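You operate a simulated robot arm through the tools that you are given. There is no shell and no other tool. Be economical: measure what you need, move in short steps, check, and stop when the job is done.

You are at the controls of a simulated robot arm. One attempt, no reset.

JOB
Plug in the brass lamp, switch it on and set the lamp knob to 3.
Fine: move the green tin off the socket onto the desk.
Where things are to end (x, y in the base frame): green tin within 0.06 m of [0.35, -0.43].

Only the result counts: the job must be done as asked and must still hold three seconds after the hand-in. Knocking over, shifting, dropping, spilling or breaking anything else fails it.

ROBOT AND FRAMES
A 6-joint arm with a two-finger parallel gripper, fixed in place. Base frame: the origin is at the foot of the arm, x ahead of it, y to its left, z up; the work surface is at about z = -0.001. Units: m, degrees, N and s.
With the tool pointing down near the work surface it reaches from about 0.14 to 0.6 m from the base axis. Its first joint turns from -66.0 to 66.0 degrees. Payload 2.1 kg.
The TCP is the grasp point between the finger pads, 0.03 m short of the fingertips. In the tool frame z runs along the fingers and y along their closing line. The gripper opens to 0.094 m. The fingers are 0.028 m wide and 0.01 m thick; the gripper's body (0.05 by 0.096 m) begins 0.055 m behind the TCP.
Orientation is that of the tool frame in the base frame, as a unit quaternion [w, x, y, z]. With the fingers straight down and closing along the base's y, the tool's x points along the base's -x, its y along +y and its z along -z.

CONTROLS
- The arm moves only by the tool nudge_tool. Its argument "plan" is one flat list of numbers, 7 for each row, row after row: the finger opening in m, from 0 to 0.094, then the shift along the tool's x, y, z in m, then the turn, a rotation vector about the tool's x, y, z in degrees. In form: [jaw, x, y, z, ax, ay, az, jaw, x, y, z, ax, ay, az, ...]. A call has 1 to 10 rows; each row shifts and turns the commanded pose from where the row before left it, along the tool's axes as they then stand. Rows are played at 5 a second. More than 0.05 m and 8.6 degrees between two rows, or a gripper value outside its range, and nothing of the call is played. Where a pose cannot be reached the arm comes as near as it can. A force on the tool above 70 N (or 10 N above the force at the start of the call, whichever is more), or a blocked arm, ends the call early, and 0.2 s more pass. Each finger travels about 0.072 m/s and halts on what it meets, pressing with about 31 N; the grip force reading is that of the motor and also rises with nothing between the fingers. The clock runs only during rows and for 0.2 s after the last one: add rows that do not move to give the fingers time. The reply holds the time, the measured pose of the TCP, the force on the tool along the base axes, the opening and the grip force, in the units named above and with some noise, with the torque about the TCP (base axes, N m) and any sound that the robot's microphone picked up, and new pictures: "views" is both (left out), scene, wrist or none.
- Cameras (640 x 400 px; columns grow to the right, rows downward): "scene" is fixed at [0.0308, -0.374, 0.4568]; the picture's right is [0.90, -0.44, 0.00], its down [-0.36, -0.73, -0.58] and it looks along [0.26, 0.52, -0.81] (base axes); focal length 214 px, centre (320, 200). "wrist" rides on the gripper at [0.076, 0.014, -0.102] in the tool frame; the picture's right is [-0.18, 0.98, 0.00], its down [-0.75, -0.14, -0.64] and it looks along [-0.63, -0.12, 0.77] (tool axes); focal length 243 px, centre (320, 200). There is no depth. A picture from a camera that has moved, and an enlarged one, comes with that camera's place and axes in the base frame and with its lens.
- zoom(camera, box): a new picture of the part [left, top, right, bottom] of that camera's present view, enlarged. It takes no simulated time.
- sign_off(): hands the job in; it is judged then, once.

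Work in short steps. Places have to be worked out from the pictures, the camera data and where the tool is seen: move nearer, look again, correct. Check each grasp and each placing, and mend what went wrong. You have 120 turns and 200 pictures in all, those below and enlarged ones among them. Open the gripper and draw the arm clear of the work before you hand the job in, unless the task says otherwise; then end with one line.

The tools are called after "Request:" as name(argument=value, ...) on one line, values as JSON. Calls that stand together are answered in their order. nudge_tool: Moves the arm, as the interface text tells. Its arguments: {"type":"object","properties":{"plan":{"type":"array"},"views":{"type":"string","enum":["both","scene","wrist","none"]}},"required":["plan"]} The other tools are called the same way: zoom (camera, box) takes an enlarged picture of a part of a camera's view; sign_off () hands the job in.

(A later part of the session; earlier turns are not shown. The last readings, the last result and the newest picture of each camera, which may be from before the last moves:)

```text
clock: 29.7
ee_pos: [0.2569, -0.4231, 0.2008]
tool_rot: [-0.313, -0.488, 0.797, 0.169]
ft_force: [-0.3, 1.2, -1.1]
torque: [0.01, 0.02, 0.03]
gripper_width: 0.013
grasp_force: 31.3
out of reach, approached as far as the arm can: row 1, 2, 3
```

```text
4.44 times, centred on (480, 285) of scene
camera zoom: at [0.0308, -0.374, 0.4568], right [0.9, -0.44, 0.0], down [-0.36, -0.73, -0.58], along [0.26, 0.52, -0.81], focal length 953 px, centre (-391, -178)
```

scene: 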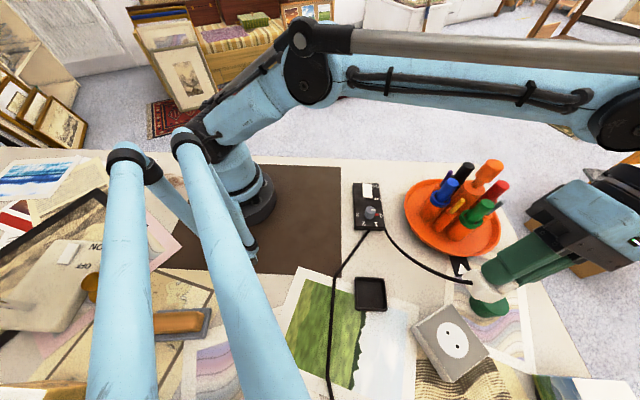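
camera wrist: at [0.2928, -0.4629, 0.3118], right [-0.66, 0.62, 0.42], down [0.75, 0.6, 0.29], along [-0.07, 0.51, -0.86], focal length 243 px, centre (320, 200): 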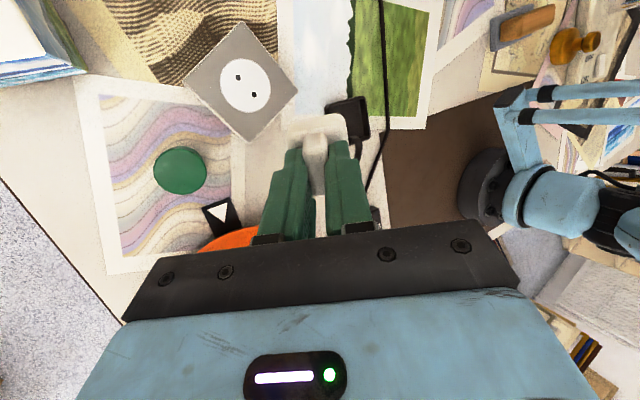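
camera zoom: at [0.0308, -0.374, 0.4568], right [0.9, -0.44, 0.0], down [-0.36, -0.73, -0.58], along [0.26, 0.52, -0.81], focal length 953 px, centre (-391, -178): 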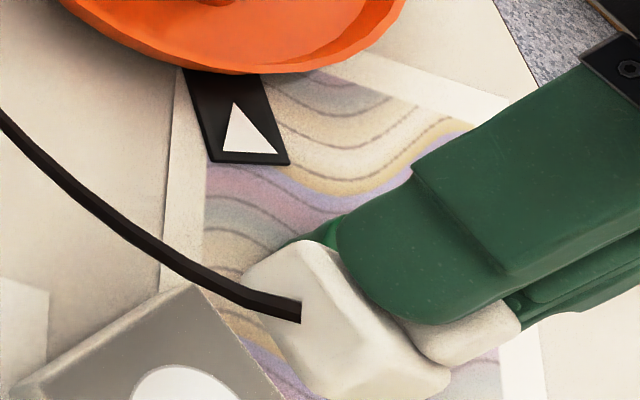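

Request:
zoom(camera="scene", box=[450, 280, 520, 350])

```text
5.71 times, centred on (485, 315) of scene
camera zoom: at [0.0308, -0.374, 0.4568], right [0.9, -0.44, 0.0], down [-0.36, -0.73, -0.58], along [0.26, 0.52, -0.81], focal length 1226 px, centre (-623, -457)
```

zoom: 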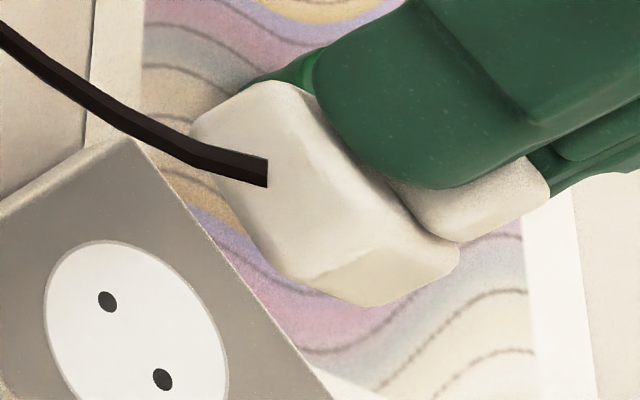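

No pins are visible from this angle, because the camera still can't see the underside. I'll undo the last tilts and raise the plug nearer to camera height to see its bottom.

Request:
nudge_tool(plan=[0.008, 0, 0, 0, 7.06, -3.75, 0, 0.008, 0, 0, 0, 7.06, -3.75, 0, 0.008, 0, 0, 0, 7.06, -3.75, 0, 0.008, -0.019, 0.029, -0.0275, 0, 0, 0, 0.008, -0.019, 0.029, -0.0275, 0, 0, 0, 0.008, -0.019, 0.029, -0.0275, 0, 0, 0, 0.008, -0.019, 0.029, -0.0275, 0, 0, 0, 0.008, 0, 0, 0, 0, 0, 0], views="scene")

Request:
zoom(camera="scene", box=[400, 120, 560, 250])

```text
clock: 31.5
ee_pos: [0.2228, -0.2999, 0.3235]
tool_rot: [-0.139, -0.519, 0.841, 0.067]
ft_force: [0.2, 0.2, -0.7]
torque: [0.03, 0.0, 0.01]
gripper_width: 0.013
grasp_force: 31.0
```

scene: 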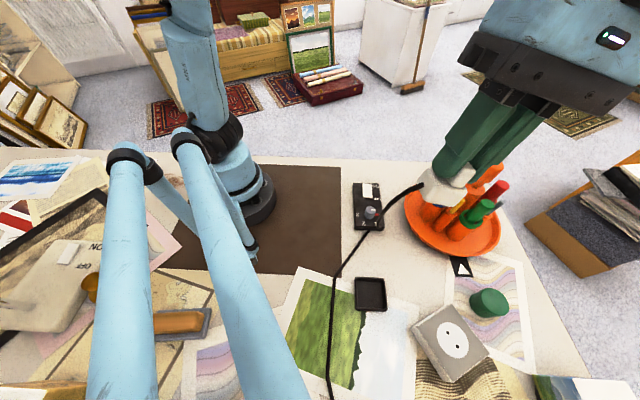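

```text
3.08 times, centred on (480, 185) of scene
camera zoom: at [0.0308, -0.374, 0.4568], right [0.9, -0.44, 0.0], down [-0.36, -0.73, -0.58], along [0.26, 0.52, -0.81], focal length 660 px, centre (-172, 246)
```

zoom: 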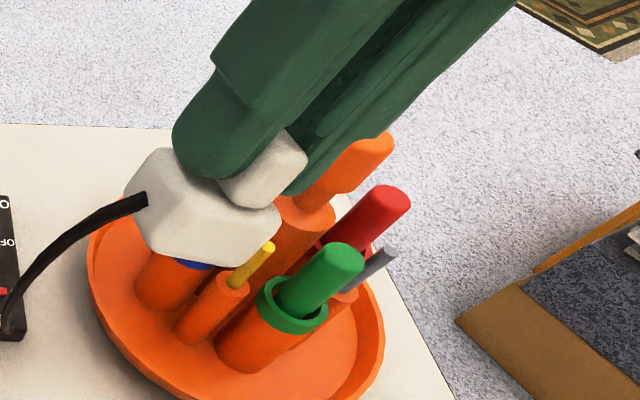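

The arm had re-based its commanded pose and the tilt is now 18°. I'll tilt further here.

Request:
nudge_tool(plan=[0.008, 0, 0, 0, -7.1, 3.6, -0.2, 0.008, 0, 0, 0, -7.1, 3.6, -0.2, 0.008, 0, 0, 0, -7.1, 3.6, -0.2, 0.008, 0, 0, 0, -7.1, 3.6, -0.2, 0.008, 0, 0, 0, -7.1, 3.6, -0.2, 0.008, 0, 0, 0, 0, 0, 0], views="none")

Request:
zoom(camera="scene", box=[400, 120, 560, 250])

```text
clock: 32.9
ee_pos: [0.2178, -0.3046, 0.3225]
tool_rot: [-0.281, -0.501, 0.805, 0.15]
ft_force: [0.4, -0.1, -0.2]
torque: [0.01, -0.02, 0.0]
gripper_width: 0.0129
grasp_force: 31.0
out of reach, approached as far as the arm can: row 3, 4, 5
```

```text
3.08 times, centred on (480, 185) of scene
camera zoom: at [0.0308, -0.374, 0.4568], right [0.9, -0.44, 0.0], down [-0.36, -0.73, -0.58], along [0.26, 0.52, -0.81], focal length 660 px, centre (-172, 246)
```

zoom: 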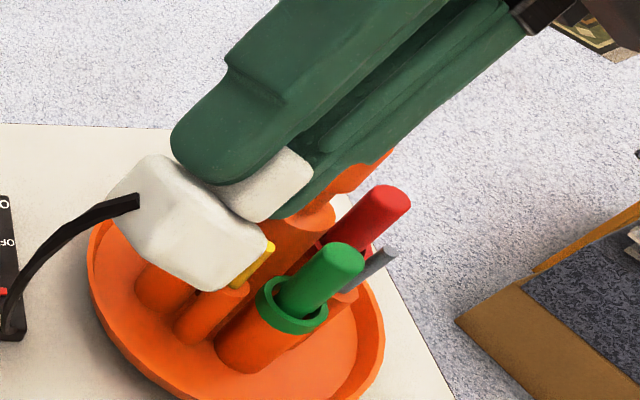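

Request:
nudge_tool(plan=[0.008, -0.0237, 0.0052, -0.0383, 0, 0, 0, 0.008, -0.0237, 0.0052, -0.0383, 0, 0, 0, 0.008, -0.0237, 0.0052, -0.0383, 0, 0, 0, 0.008, 0, 0, 0, 0, 0, 0, 0.008, 0, 0, 0, 0, 0, 0], views="scene")

Request:
zoom(camera="scene", box=[420, 30, 560, 160])

```text
clock: 34.1
ee_pos: [0.2657, -0.2738, 0.3972]
tool_rot: [-0.269, -0.508, 0.808, 0.127]
ft_force: [0.1, 0.2, -1.1]
torque: [-0.01, 0.02, -0.05]
gripper_width: 0.0131
grasp_force: 30.6
out of reach, approached as far as the arm can: row 1, 2, 3
```

scene: 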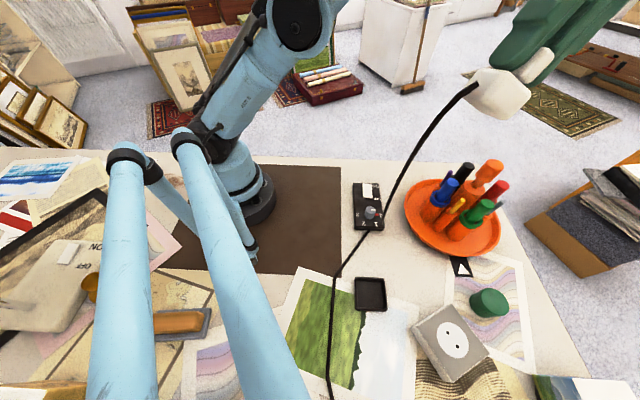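

```text
3.08 times, centred on (490, 95) of scene
camera zoom: at [0.0308, -0.374, 0.4568], right [0.9, -0.44, 0.0], down [-0.36, -0.73, -0.58], along [0.26, 0.52, -0.81], focal length 660 px, centre (-203, 523)
```

zoom: 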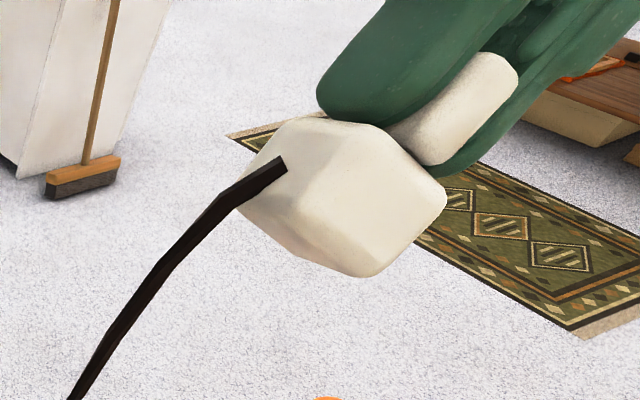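

The underside shows no protruding pins, so seating will depend on position and yaw, and I'll listen for a click. I'll check where the plug sits in the grip.

Request:
zoom(camera="wrist", box=[250, 90, 400, 250])

```text
2.50 times, centred on (325, 170) of wrist
camera zoom: at [0.2885, -0.3293, 0.5105], right [-0.68, 0.61, 0.41], down [0.72, 0.65, 0.23], along [-0.13, 0.46, -0.88], focal length 606 px, centre (308, 275)
```

zoom: 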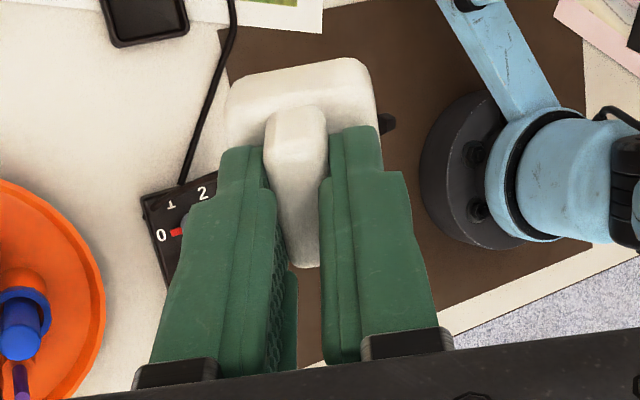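

The plug centre sits about 4 mm along +tool x from the TCP. I'll straighten the tool down, turning so the ridge is parallel to the hole pair (closing along base x).

Request:
nudge_tool(plan=[0.008, 0, 0, 0, 5.49, -1.97, -4.16, 0.008, 0, 0, 0, 5.49, -1.97, -4.16, 0.008, 0, 0, 0, 5.49, -1.97, -4.16, 0.008, 0, 0, 0, 5.49, -1.97, -4.16, 0.008, 0, 0, 0, 5.49, -1.97, -4.16, 0.008, 0, 0, 0, 5.49, -1.97, -4.16, 0.008, 0, 0, 0, 0, 0, 0], views="none")

```text
clock: 35.7
ee_pos: [0.2642, -0.2748, 0.3989]
tool_rot: [0.0, 0.708, -0.706, 0.001]
ft_force: [0.5, 0.3, -0.5]
torque: [-0.03, -0.01, 0.01]
gripper_width: 0.013
grasp_force: 31.3
```

Straight down now. I'll move above the socket.

Request:
nudge_tool(plan=[0.008, 0.025, 0.0037, 0.034, 0, 0, 0, 0.008, 0.025, 0.0037, 0.034, 0, 0, 0, 0.008, 0.025, 0.0037, 0.034, 0, 0, 0, 0.008, 0.025, 0.0037, 0.034, 0, 0, 0, 0.008, 0.025, 0.0037, 0.034, 0, 0, 0, 0.008, 0.025, 0.0037, 0.034, 0, 0, 0, 0.008, 0.025, 0.0037, 0.034, 0, 0, 0, 0.008, 0, 0, 0, 0, 0, 0])

```text
clock: 37.5
ee_pos: [0.2392, -0.4509, 0.1599]
tool_rot: [0.0, 0.708, -0.706, 0.0]
ft_force: [-0.1, 0.7, -0.6]
torque: [0.0, -0.01, 0.01]
gripper_width: 0.0132
grasp_force: 31.3
camera wrist: at [0.2262, -0.5272, 0.2619], right [-0.98, 0.18, 0.0], down [0.14, 0.75, 0.64], along [0.12, 0.63, -0.77], focal length 243 px, centre (320, 200)
```

scene: 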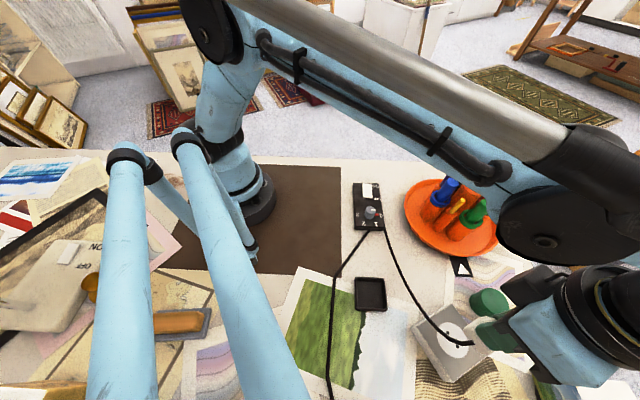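
wrist: 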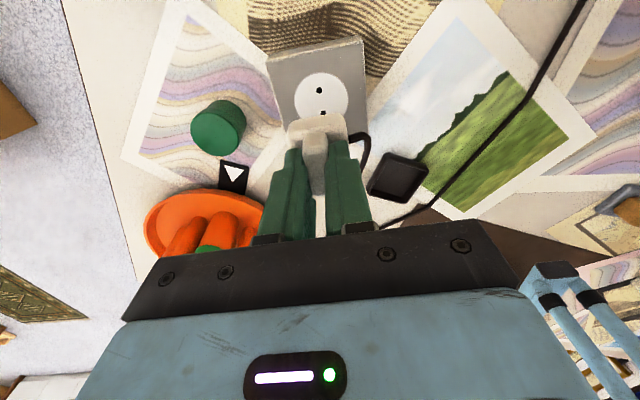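

Request:
zoom(camera="wrist", box=[260, 30, 390, 150])

```text
3.33 times, centred on (325, 90) of wrist
camera zoom: at [0.2262, -0.5272, 0.2619], right [-0.98, 0.18, 0.0], down [0.14, 0.75, 0.64], along [0.12, 0.63, -0.77], focal length 809 px, centre (303, 567)
```

zoom: 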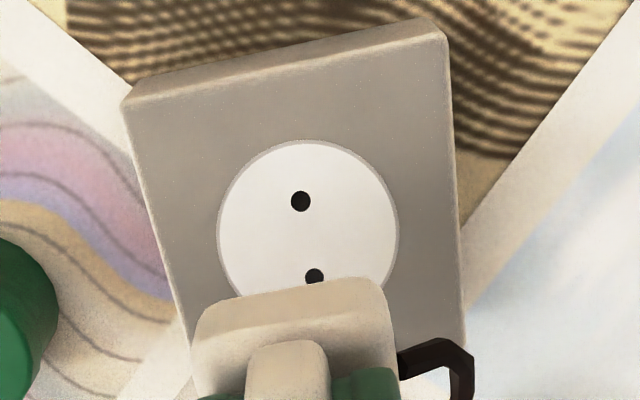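

Holes measured at x=0.2392, centre y=-0.4544; the plug appears about 1.8 mm low in x. I'll correct and descend to just above contact.

Request:
nudge_tool(plan=[0.008, -0.001, -0.0018, 0.02, 0, 0, 0, 0.008, 0, 0, 0.02, 0, 0, 0, 0.008, 0, 0, 0.014, 0, 0, 0, 0.008, 0, 0, 0, 0, 0, 0])

Request:
zoom(camera="wrist", box=[240, 30, 400, 190])

Request:
zoom(camera="scene", box=[400, 280, 520, 390])

```text
clock: 38.5
ee_pos: [0.2414, -0.4505, 0.1059]
tool_rot: [-0.001, 0.707, -0.707, 0.001]
ft_force: [0.3, -0.3, -0.2]
torque: [0.01, -0.03, 0.0]
gripper_width: 0.0131
grasp_force: 31.0
camera wrist: at [0.2287, -0.5277, 0.2072], right [-0.98, 0.18, 0.0], down [0.14, 0.75, 0.64], along [0.12, 0.63, -0.77], focal length 243 px, centre (320, 200)
```

scene: 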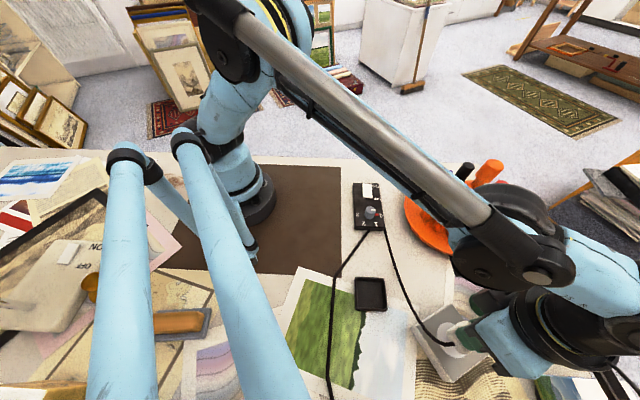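
wrist: 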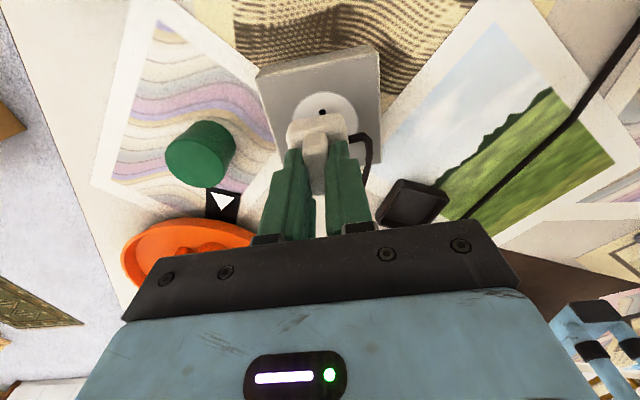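

```text
2.50 times, centred on (320, 110) of wrist
camera zoom: at [0.2287, -0.5277, 0.2072], right [-0.98, 0.18, 0.0], down [0.14, 0.75, 0.64], along [0.12, 0.63, -0.77], focal length 606 px, centre (320, 425)
```

zoom: 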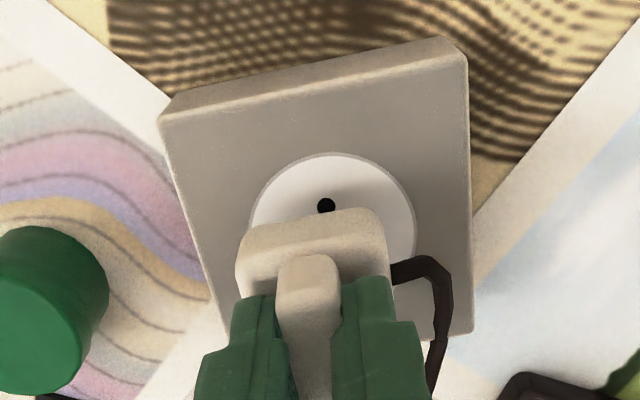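

```text
3.64 times, centred on (460, 335) of scene
camera zoom: at [0.0308, -0.374, 0.4568], right [0.9, -0.44, 0.0], down [-0.36, -0.73, -0.58], along [0.26, 0.52, -0.81], focal length 780 px, centre (-189, -291)
```

zoom: 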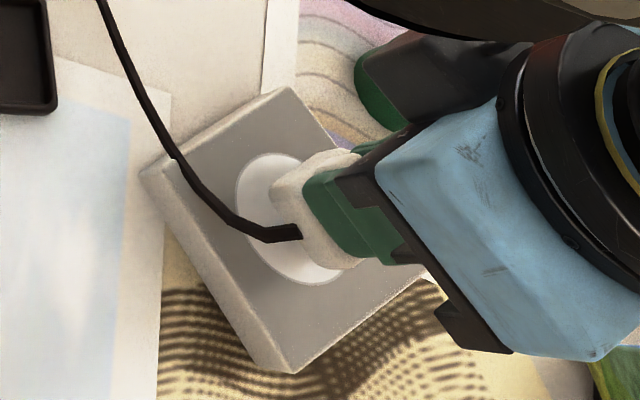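

Alignment looks good: about 1 mm high in x, y fine. I'll correct that and lower in small steps to contact.

Request:
nudge_tool(plan=[0.008, 0, 0.001, 0.006, 0, 0, 0, 0.008, 0, 0, 0.004, 0, 0, 0, 0.008, 0, 0, 0, 0, 0, 0], views="none")

Request:
nudge_tool(plan=[0.008, 0, 0, 0.002, 0, 0, 0, 0.008, 0, 0, 0.002, 0, 0, 0, 0.008, 0, 0, 0, 0, 0, 0], views="none")

Request:
nudge_tool(plan=[0.008, 0, 0, 0.002, 0, 0, 0, 0.008, 0, 0, 0, 0, 0, 0], views="wrist")

```text
clock: 39.3
ee_pos: [0.2416, -0.45, 0.0954]
tool_rot: [-0.001, 0.707, -0.707, 0.001]
ft_force: [-0.3, -1.0, -0.3]
torque: [-0.01, 0.01, 0.01]
gripper_width: 0.013
grasp_force: 30.4
```

```text
clock: 40.1
ee_pos: [0.2392, -0.4499, 0.0922]
tool_rot: [-0.001, 0.708, -0.707, 0.001]
ft_force: [-0.1, 0.6, -0.9]
torque: [0.0, 0.03, -0.01]
gripper_width: 0.0131
grasp_force: 31.5
```

```text
clock: 40.7
ee_pos: [0.2386, -0.4511, 0.0896]
tool_rot: [0.001, -0.707, 0.707, 0.0]
ft_force: [0.1, -0.2, 0.3]
torque: [-0.02, -0.02, 0.02]
gripper_width: 0.0133
grasp_force: 31.5
camera wrist: at [0.2255, -0.5271, 0.1918], right [-0.98, 0.18, 0.0], down [0.14, 0.75, 0.64], along [0.12, 0.63, -0.77], focal length 243 px, centre (320, 200)
```

wrist: 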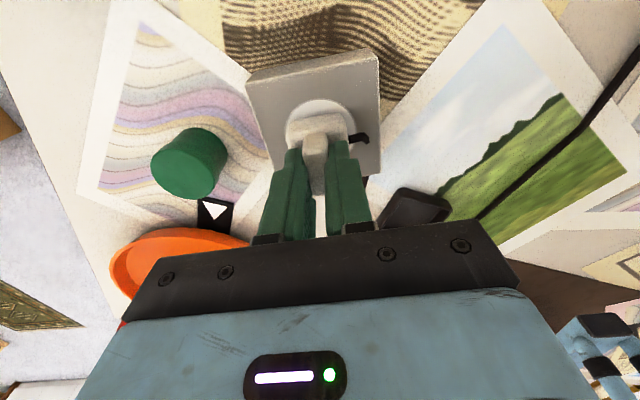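

No contact yet; I'll continue down.

Request:
nudge_tool(plan=[0.008, 0, 0, 0.002, 0, 0, 0, 0.008, 0, 0, 0, 0, 0, 0], views="none")

Request:
nudge_tool(plan=[0.008, 0, 0, 0.002, 0, 0, 0, 0.008, 0, 0, 0, 0, 0, 0], views="none")

Request:
zoom(camera="wrist", box=[240, 30, 400, 190])

Request:
zoom(camera="scene", box=[400, 280, 520, 390])

```text
clock: 41.3
ee_pos: [0.2381, -0.4512, 0.0904]
tool_rot: [0.0, -0.707, 0.707, -0.001]
ft_force: [-3.6, -7.8, 26.9]
torque: [-0.06, 0.11, 0.02]
gripper_width: 0.0132
grasp_force: 30.1
heard: snap
```

```text
clock: 42.0
ee_pos: [0.238, -0.4512, 0.0898]
tool_rot: [-0.001, -0.707, 0.708, -0.001]
ft_force: [0.5, -0.8, 11.4]
torque: [0.0, -0.07, -0.03]
gripper_width: 0.0132
grasp_force: 30.9
stopped in row 2: the force on the tool passed its limit at 71 N (the readings are from after the stop); the commanded pose is now the measured one
```

```text
2.50 times, centred on (320, 110) of wrist
camera zoom: at [0.2247, -0.5275, 0.1905], right [-0.98, 0.18, 0.0], down [0.14, 0.75, 0.64], along [0.12, 0.63, -0.77], focal length 606 px, centre (320, 425)
```

zoom: 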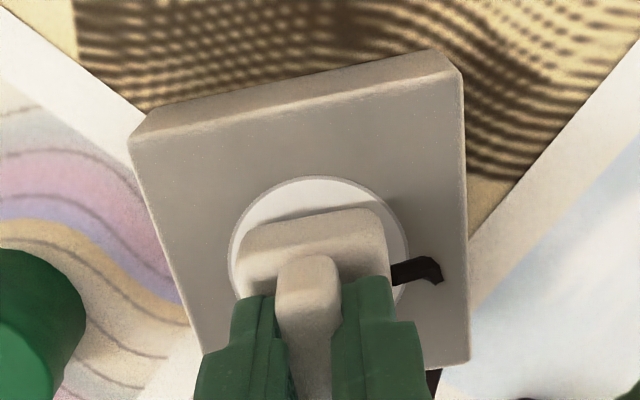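

```text
3.64 times, centred on (460, 335) of scene
camera zoom: at [0.0308, -0.374, 0.4569], right [0.9, -0.44, 0.0], down [-0.36, -0.73, -0.58], along [0.26, 0.52, -0.81], focal length 780 px, centre (-189, -291)
```

zoom: 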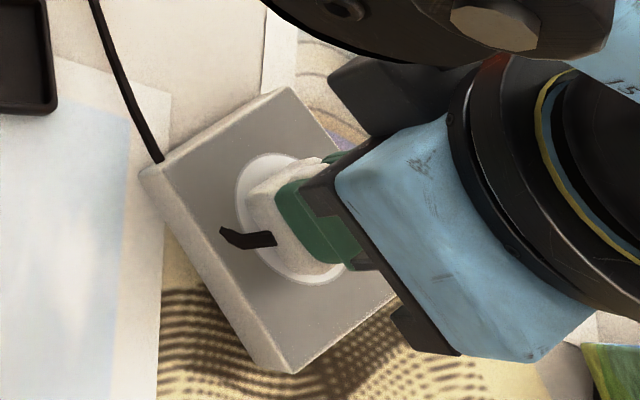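

There was a snap at contact and then a hard stop, so the plug is seated. I'll open a little and rise straight up.

Request:
nudge_tool(plan=[0.03, 0, 0, 0, 0, 0, 0, 0.04, 0, 0, 0, 0, 0, 0, 0.04, 0, 0, -0.005, 0, 0, 0, 0.04, 0, 0, -0.02, 0, 0, 0, 0.04, 0, 0, -0.04, 0, 0, 0, 0.04, 0, 0, -0.04, 0, 0, 0, 0.04, 0, 0, 0, 0, 0, 0])

Request:
zoom(camera="wrist", box=[240, 30, 400, 190])

```text
clock: 43.6
ee_pos: [0.2381, -0.4489, 0.1938]
tool_rot: [0.0, 0.707, -0.707, 0.0]
ft_force: [-1.1, -0.1, -0.3]
torque: [-0.01, -0.01, 0.01]
gripper_width: 0.0399
grasp_force: 0.0
camera wrist: at [0.2244, -0.5261, 0.2943], right [-0.98, 0.18, 0.0], down [0.14, 0.75, 0.64], along [0.12, 0.63, -0.77], focal length 243 px, centre (320, 200)
```

scene: 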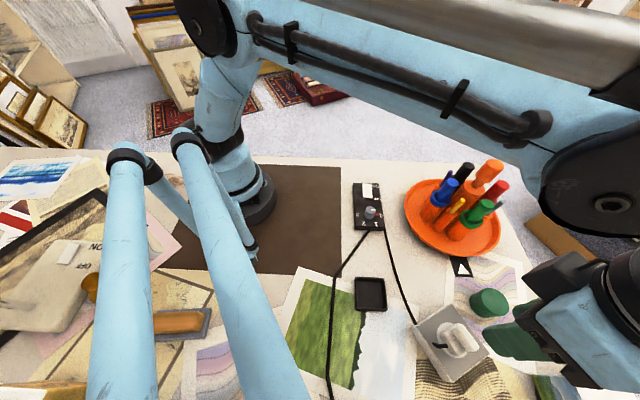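
wrist: 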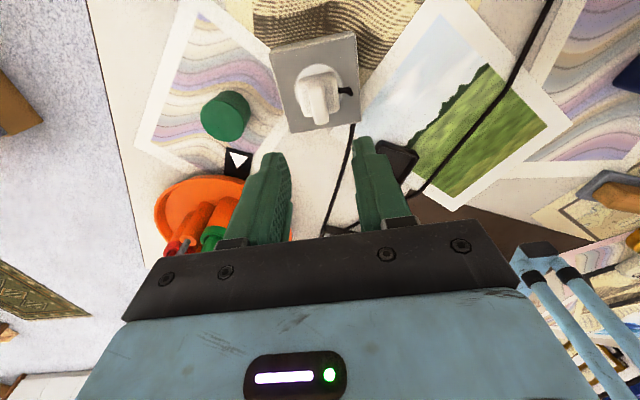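

```text
2.50 times, centred on (320, 110) of wrist
camera zoom: at [0.2244, -0.5261, 0.2943], right [-0.98, 0.18, 0.0], down [0.14, 0.75, 0.64], along [0.12, 0.63, -0.77], focal length 606 px, centre (320, 425)
```

zoom: 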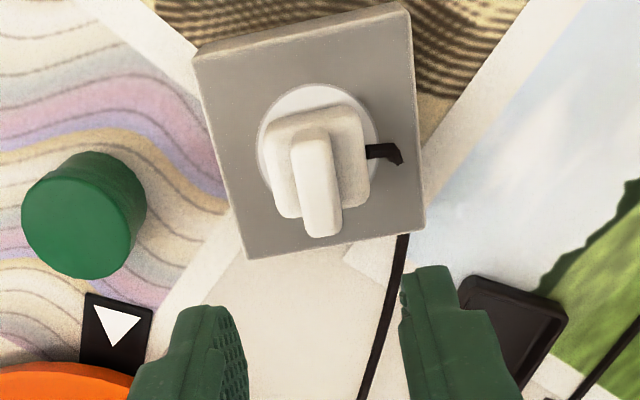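

The plug sits squarely on the socket. Next I'll move back for a close view of the control box (knob at about (0.254,-0.189), rocker at about (0.289,-0.127)).

Request:
nudge_tool(plan=[0.03, -0.04, -0.0044, -0.001, 0, 0, 0, 0.03, -0.04, -0.0044, -0.001, 0, 0, 0, 0.02, -0.04, -0.0044, -0.001, 0, 0, 0, 0.01, -0.04, -0.0044, -0.001, 0, 0, 0, 0.0, -0.04, -0.0044, -0.001, 0, 0, 0, 0.0, 0, 0, 0, 0, 0, 0], views="wrist")

Request:
zoom(camera="wrist", box=[230, 40, 410, 160])

Request:
zoom(camera="scene", box=[340, 175, 400, 235])

```text
clock: 45.0
ee_pos: [0.2621, -0.2492, 0.1978]
tool_rot: [0.0, -0.707, 0.707, 0.0]
ft_force: [-0.9, -0.5, -0.7]
torque: [0.01, -0.02, 0.02]
gripper_width: 0.0001
grasp_force: 31.1
camera wrist: at [0.247, -0.3261, 0.2982], right [-0.98, 0.18, 0.0], down [0.14, 0.75, 0.64], along [0.12, 0.63, -0.77], focal length 243 px, centre (320, 200)
```

wrist: 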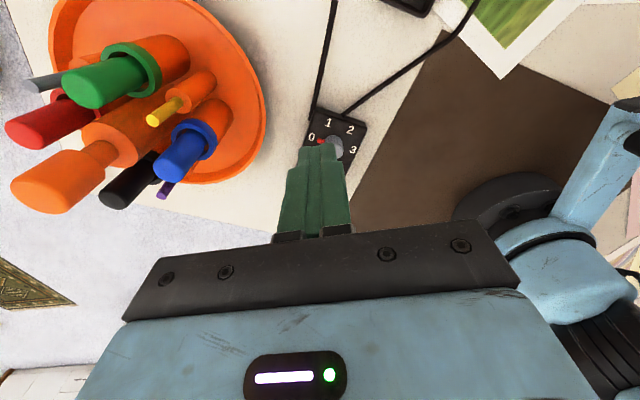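

```text
3.33 times, centred on (320, 100) of wrist
camera zoom: at [0.247, -0.3261, 0.2982], right [-0.98, 0.18, 0.0], down [0.14, 0.75, 0.64], along [0.12, 0.63, -0.77], focal length 809 px, centre (320, 533)
```

zoom: 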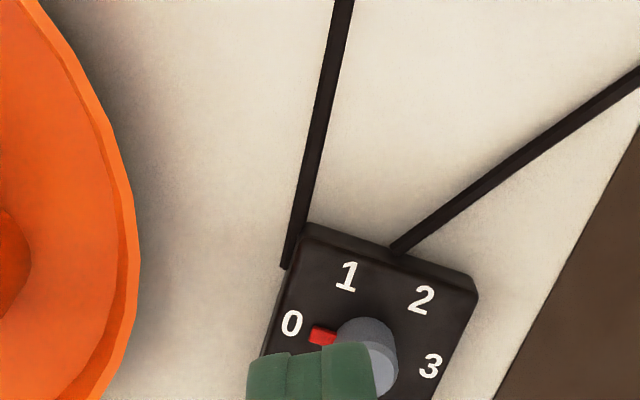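

```text
6.67 times, centred on (370, 205) of scene
camera zoom: at [0.0308, -0.374, 0.4568], right [0.9, -0.44, 0.0], down [-0.36, -0.73, -0.58], along [0.26, 0.52, -0.81], focal length 1430 px, centre (-13, 167)
```

zoom: 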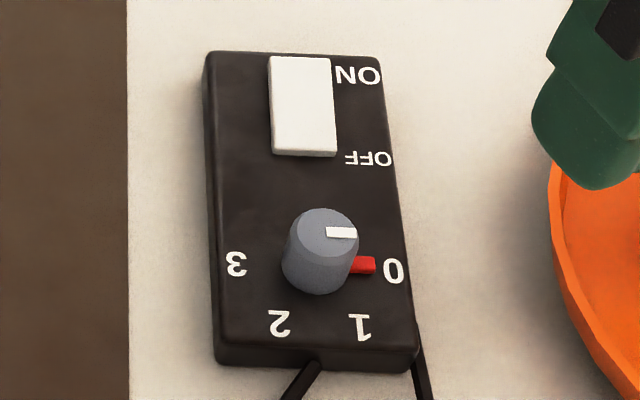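

Request:
nudge_tool(plan=[0.0, -0.035, 0, -0.02, 0, 0, 0, 0.0, -0.035, 0, -0.02, 0, 0, 0, 0.0, -0.02, 0, -0.01, 0, 0, 0, 0.0, 0, 0, 0, 0, 0, 0], views="none")

Request:
zoom(camera="wrist", box=[230, 20, 410, 160])

```text
clock: 46.0
ee_pos: [0.2598, -0.1584, 0.2468]
tool_rot: [0.0, -0.707, 0.707, 0.0]
ft_force: [-0.1, -0.5, 0.7]
torque: [0.0, 0.03, -0.02]
gripper_width: 0.0
grasp_force: 30.9
```

```text
2.86 times, centred on (320, 90) of wrist
camera zoom: at [0.2471, -0.2356, 0.349], right [-0.98, 0.18, 0.0], down [0.14, 0.75, 0.64], along [0.12, 0.63, -0.77], focal length 693 px, centre (320, 514)
```

zoom: 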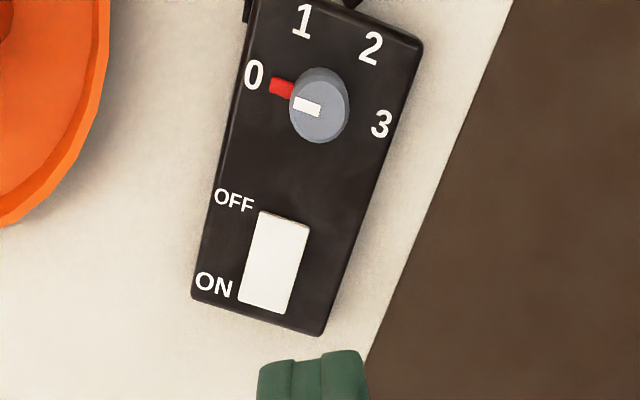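

Clear view: the rocker runs from (0.280,-0.143) at OFF to (0.299,-0.108) at ON, and the ON end stands higher. I'll hover with closed fingertips over the ON end.

Request:
nudge_tool(plan=[0.0, -0.024, -0.0189, 0.02, 0, 0, 0, 0.0, -0.024, -0.0189, 0.02, 0, 0, 0, 0.0, 0, 0, 0.045, 0, 0, 0, 0.0, 0, 0, 0.045, 0, 0, 0, 0.0, 0, 0, 0.035, 0, 0, 0, 0.0, 0, 0, 0, 0, 0, 0])

Request:
zoom(camera="scene", box=[330, 160, 430, 240])

Request:
zoom(camera="wrist", box=[230, 20, 410, 200])

```text
clock: 47.4
ee_pos: [0.2977, -0.1114, 0.0825]
tool_rot: [0.0, -0.706, 0.708, 0.0]
ft_force: [0.0, -0.4, 0.2]
torque: [0.01, 0.01, -0.01]
gripper_width: 0.0
grasp_force: 30.7
camera wrist: at [0.2851, -0.1879, 0.1843], right [-0.98, 0.18, 0.0], down [0.14, 0.75, 0.64], along [0.12, 0.63, -0.77], focal length 243 px, centre (320, 200)
```

scene: 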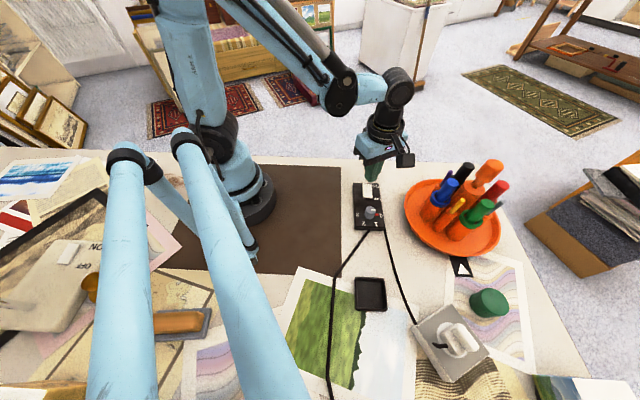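
wrist: 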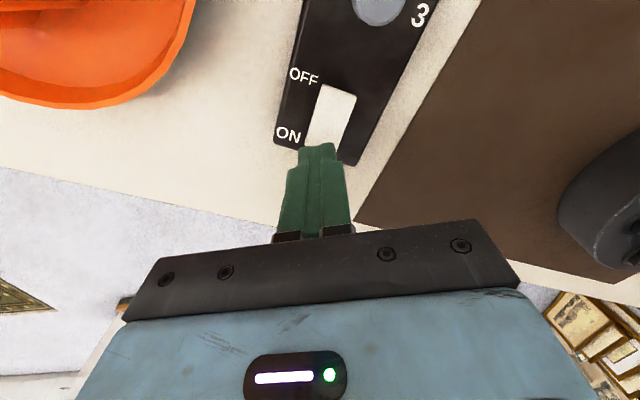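

```text
5.00 times, centred on (380, 200) of scene
camera zoom: at [0.0308, -0.374, 0.4568], right [0.9, -0.44, 0.0], down [-0.36, -0.73, -0.58], along [0.26, 0.52, -0.81], focal length 1072 px, centre (20, 200)
```

zoom: 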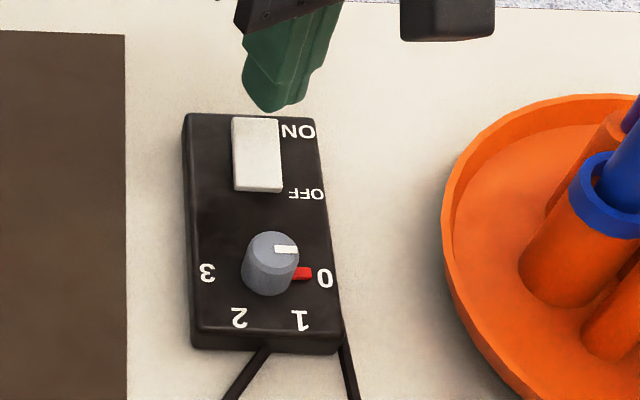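

```text
2.22 times, centred on (320, 110) of wrist
camera zoom: at [0.2851, -0.1879, 0.1843], right [-0.98, 0.18, 0.0], down [0.14, 0.75, 0.64], along [0.12, 0.63, -0.77], focal length 539 px, centre (320, 400)
```

zoom: 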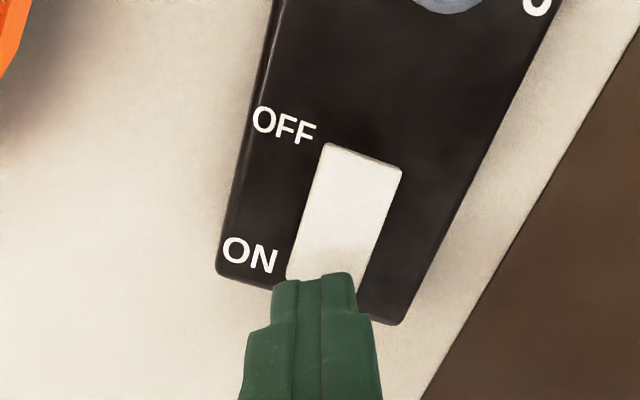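

The fingertips line up with the ON end. I'll shift 3 mm toward the rocker and press in small steps, listening.

Request:
nudge_tool(plan=[0.0, 0.003, 0.001, 0.012, 0, 0, 0, 0.0, 0, 0, 0.004, 0, 0, 0, 0.0, 0, 0, 0, 0, 0, 0], views="none")

Request:
nudge_tool(plan=[0.0, 0, 0, 0.002, 0, 0, 0, 0.0, 0, 0, 0.001, 0, 0, 0, 0.0, 0, 0, 0, 0, 0, 0], views="none")

```text
clock: 48.2
ee_pos: [0.2979, -0.1147, 0.0657]
tool_rot: [0.001, -0.707, 0.707, -0.001]
ft_force: [-0.4, 0.2, 0.8]
torque: [-0.01, -0.01, 0.01]
gripper_width: 0.0001
grasp_force: 30.8
```

```text
clock: 49.0
ee_pos: [0.2977, -0.1161, 0.064]
tool_rot: [0.0, 0.707, -0.707, 0.0]
ft_force: [-0.1, -0.4, -0.3]
torque: [0.05, 0.01, 0.04]
gripper_width: 0.0
grasp_force: 30.8
```

Request:
nudge_tool(plan=[0.0, 0, 0, 0.002, 0, 0, 0, 0.0, 0, 0, 0.001, 0, 0, 0, 0.0, 0, 0, 0, 0, 0, 0], views="none")

Request:
nudge_tool(plan=[0.0, 0, 0, 0.001, 0, 0, 0, 0.0, 0, 0, 0, 0, 0, 0], views="wrist")

```text
clock: 49.8
ee_pos: [0.2987, -0.1149, 0.0602]
tool_rot: [0.0, 0.707, -0.707, 0.0]
ft_force: [0.1, -0.1, 0.6]
torque: [0.0, -0.02, 0.04]
gripper_width: 0.0001
grasp_force: 31.2
```

```text
clock: 50.4
ee_pos: [0.2967, -0.1165, 0.0592]
tool_rot: [0.0, 0.707, -0.707, 0.0]
ft_force: [0.2, 0.7, -0.5]
torque: [-0.04, 0.01, 0.02]
gripper_width: 0.0001
grasp_force: 30.8
camera wrist: at [0.2833, -0.1926, 0.1614], right [-0.98, 0.18, 0.0], down [0.14, 0.75, 0.64], along [0.12, 0.63, -0.77], focal length 243 px, centre (320, 200)
```

wrist: 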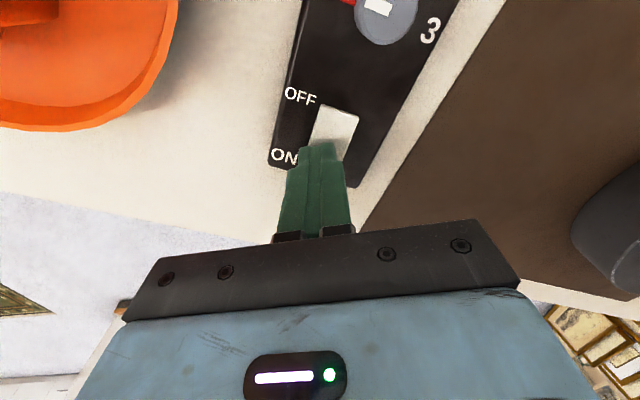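

Request:
nudge_tool(plan=[0.0, 0, 0, 0.002, 0, 0, 0, 0.0, 0, 0, 0, 0, 0, 0], views="none")

Request:
nudge_tool(plan=[0.0, 0, 0, 0.002, 0, 0, 0, 0.0, 0, 0, 0, 0, 0, 0], views="none")

Request:
zoom(camera="scene", box=[330, 160, 430, 240])

```text
clock: 51.0
ee_pos: [0.2975, -0.1158, 0.0591]
tool_rot: [0.001, -0.707, 0.708, 0.0]
ft_force: [1.2, 0.8, 1.4]
torque: [0.06, -0.02, 0.0]
gripper_width: 0.0002
grasp_force: 30.8
```

```text
clock: 51.6
ee_pos: [0.2975, -0.1162, 0.0557]
tool_rot: [0.0, 0.708, -0.706, -0.001]
ft_force: [-0.3, 0.4, 4.6]
torque: [-0.04, 0.01, 0.03]
gripper_width: 0.0
grasp_force: 31.0
```

```text
5.00 times, centred on (380, 200) of scene
camera zoom: at [0.0308, -0.374, 0.4568], right [0.9, -0.44, 0.0], down [-0.36, -0.73, -0.58], along [0.26, 0.52, -0.81], focal length 1072 px, centre (20, 200)
```

zoom: 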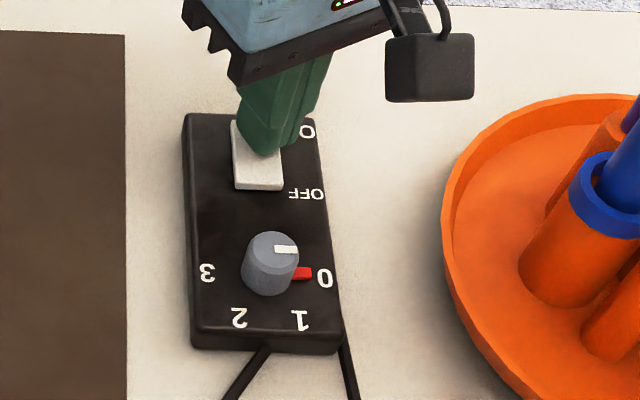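

The fingertips have made contact (4.6 N). I'll press a little further for the click.

Request:
nudge_tool(plan=[0.0, 0, 0, 0.0015, 0, 0, 0, 0.0, 0, 0, 0, 0, 0, 0], views="none")

Request:
nudge_tool(plan=[0.0, 0, 0, 0.0015, 0, 0, 0, 0.0, 0, 0, 0, 0, 0, 0], views="none")

Request:
zoom(camera="scene", box=[330, 160, 430, 240])

```text
clock: 52.0
ee_pos: [0.2979, -0.1163, 0.0567]
tool_rot: [-0.001, -0.707, 0.708, 0.001]
ft_force: [-1.2, 1.9, 13.2]
torque: [-0.11, 0.01, 0.0]
gripper_width: 0.0001
grasp_force: 31.2
stopped in row 2: the force on the tool passed its limit at 75 N (the readings are from after the stop); the commanded pose is now the measured one
```

```text
clock: 52.4
ee_pos: [0.2961, -0.1162, 0.0559]
tool_rot: [0.002, 0.708, -0.707, -0.002]
ft_force: [-1.2, 1.7, 15.5]
torque: [-0.14, 0.02, 0.05]
gripper_width: 0.0002
grasp_force: 30.4
stopped in row 1: the force on the tool passed its limit at 90 N (the readings are from after the stop); the commanded pose is now the measured one
```

```text
5.00 times, centred on (380, 200) of scene
camera zoom: at [0.0307, -0.374, 0.4568], right [0.9, -0.44, 0.0], down [-0.36, -0.73, -0.58], along [0.26, 0.52, -0.81], focal length 1072 px, centre (20, 200)
```

zoom: 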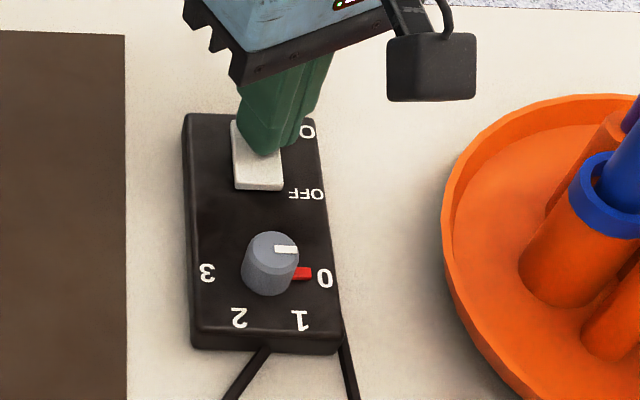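

Hard stop with no click heard. I'll lift off and compare the rocker's attitude with before.

Request:
nudge_tool(plan=[0.0, 0, 0, -0.005, 0, 0, 0, 0.0, 0, 0, -0.04, 0, 0, 0, 0.0, 0, 0, -0.045, 0, 0, 0, 0.0, 0.024, 0.0189, -0.035, 0, 0, 0, 0.0, 0.021, 0.0189, -0.035, 0, 0, 0, 0.0, 0, 0, -0.032, 0, 0, 0, 0.0, 0, 0, 0, 0, 0, 0], views="none")

Request:
zoom(camera="wrist", box=[230, 20, 410, 160])

Request:
zoom(camera="scene", box=[340, 175, 400, 235])

```text
clock: 54.0
ee_pos: [0.2601, -0.1619, 0.2498]
tool_rot: [-0.002, -0.707, 0.707, 0.002]
ft_force: [-0.5, -0.8, -0.3]
torque: [-0.01, 0.02, -0.02]
gripper_width: 0.0
grasp_force: 30.7
```

```text
2.86 times, centred on (320, 90) of wrist
camera zoom: at [0.2472, -0.2382, 0.3509], right [-0.98, 0.18, 0.01], down [0.14, 0.75, 0.64], along [0.11, 0.63, -0.77], focal length 693 px, centre (320, 514)
```

zoom: 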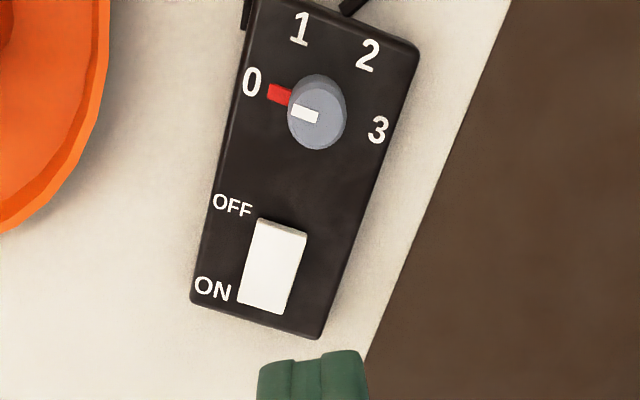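

```text
6.67 times, centred on (370, 205) of scene
camera zoom: at [0.0308, -0.374, 0.4568], right [0.9, -0.44, 0.0], down [-0.36, -0.73, -0.58], along [0.26, 0.52, -0.81], focal length 1430 px, centre (-13, 167)
```

zoom: 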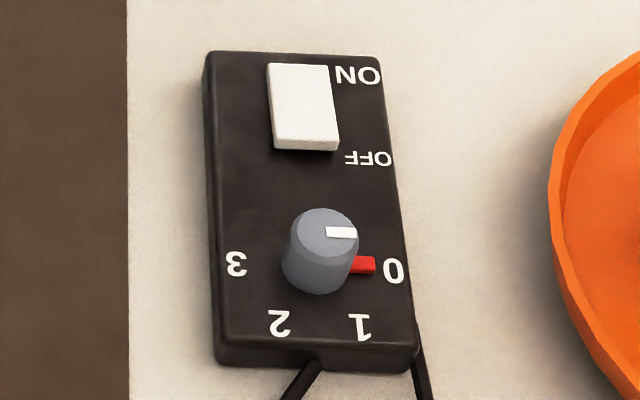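

The rocker is now tipped to ON (OFF end raised) and the box hasn't shifted. The knob centre is (0.2576,-0.1845), top z≈0.048; 0 lies at -28° and 3 at 152°, so I need 180° clockwise. I'll hover over the knob.

Request:
nudge_tool(plan=[0.02, 0.0226, 0.0025, 0.0, 0, 0, 0, 0.045, 0, 0, 0.04, 0, 0, 0, 0.045, 0, 0, 0.04, 0, 0, 0, 0.045, 0, 0, 0.04, 0, 0, 0, 0.045, 0, 0, 0.03, 0, 0, 0, 0.045, 0, 0, 0, 0, 0, 0])

Request:
zoom(camera="wrist", box=[230, 60, 410, 220])

Request:
zoom(camera="scene", box=[330, 160, 430, 240])

```text
clock: 55.4
ee_pos: [0.2575, -0.184, 0.0962]
tool_rot: [-0.002, -0.707, 0.707, 0.003]
ft_force: [-0.3, -0.7, -0.4]
torque: [-0.01, -0.03, -0.01]
gripper_width: 0.0452
grasp_force: 0.0
camera wrist: at [0.2437, -0.261, 0.1983], right [-0.98, 0.18, 0.01], down [0.15, 0.75, 0.64], along [0.11, 0.63, -0.77], focal length 243 px, centre (320, 200)
```

scene: 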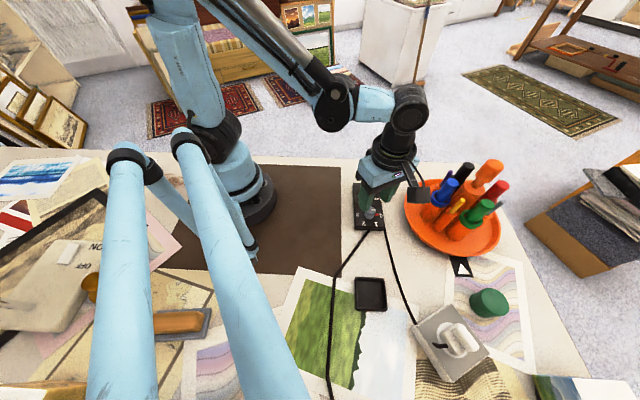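
wrist: 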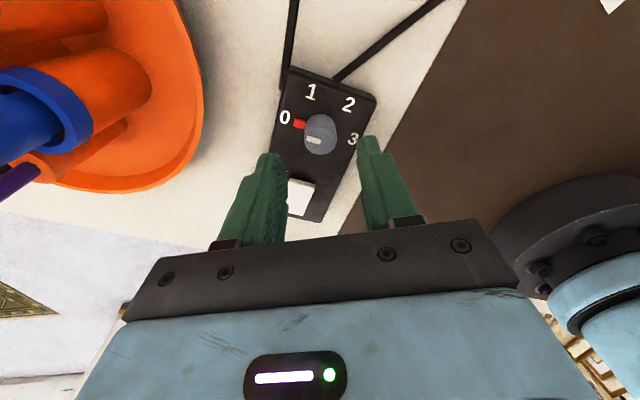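

```text
2.50 times, centred on (320, 140) of wrist
camera zoom: at [0.2437, -0.261, 0.1983], right [-0.98, 0.18, 0.01], down [0.15, 0.75, 0.64], along [0.11, 0.63, -0.77], focal length 606 px, centre (320, 350)
```

zoom: 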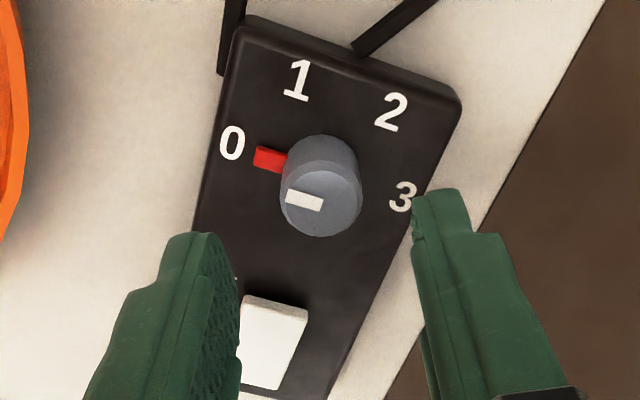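

```text
5.00 times, centred on (380, 200) of scene
camera zoom: at [0.0308, -0.374, 0.4568], right [0.9, -0.44, 0.0], down [-0.36, -0.73, -0.58], along [0.26, 0.52, -0.81], focal length 1072 px, centre (20, 200)
```

zoom: 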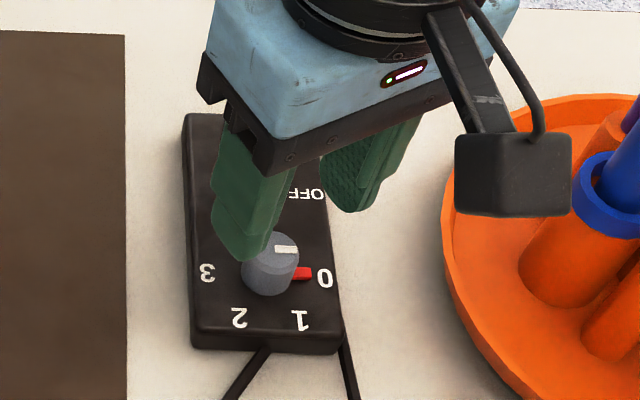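

The knob is about 3–4 mm toward -y of the TCP, so I'll correct, lower the tips to about z 0.036 and grip.

Request:
nudge_tool(plan=[0.045, 0.0035, 0, 0.012, 0, 0, 0, 0.045, 0, 0, 0.012, 0, 0, 0, 0.045, 0, 0, 0.006, 0, 0, 0, 0.03, 0, 0, 0, 0, 0, 0, 0.018, 0, 0, 0, 0, 0, 0, 0.018, 0, 0, 0, 0, 0, 0, 0.018, 0, 0, 0, 0, 0, 0])

Request:
zoom(camera="wrist", box=[230, 60, 410, 220])

```text
clock: 57.0
ee_pos: [0.2567, -0.1878, 0.0671]
tool_rot: [0.003, 0.707, -0.707, -0.002]
ft_force: [-6.3, 0.1, -13.0]
torque: [-0.04, 0.16, 0.04]
gripper_width: 0.023
grasp_force: 45.5
camera wrist: at [0.2435, -0.2636, 0.1686], right [-0.98, 0.18, 0.01], down [0.15, 0.75, 0.64], along [0.11, 0.63, -0.77], focal length 243 px, centre (320, 200)
```

scene: 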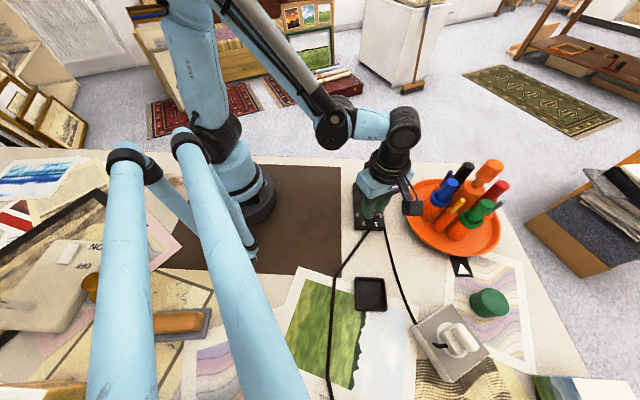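
wrist: 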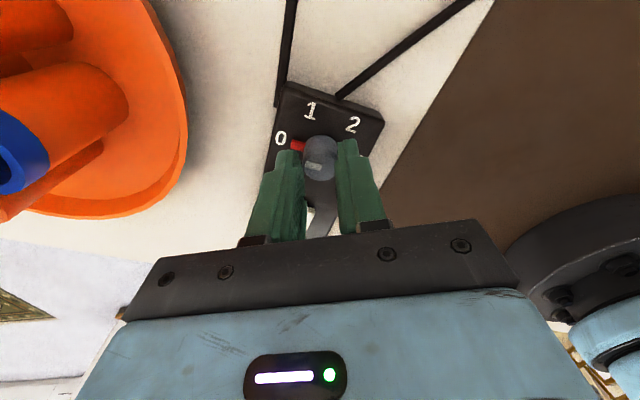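

```text
2.50 times, centred on (320, 140) of wrist
camera zoom: at [0.2435, -0.2636, 0.1686], right [-0.98, 0.18, 0.01], down [0.15, 0.75, 0.64], along [0.11, 0.63, -0.77], focal length 606 px, centre (320, 350)
```

zoom: 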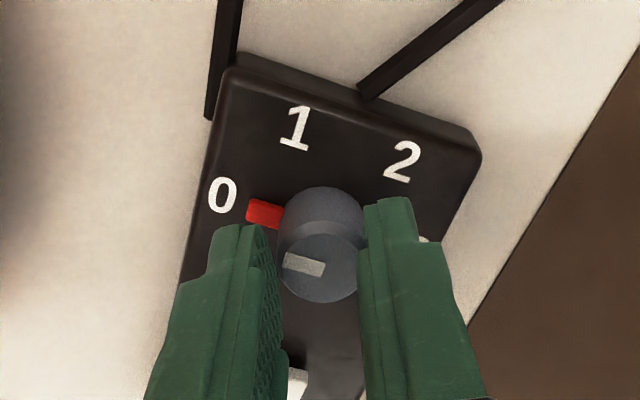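

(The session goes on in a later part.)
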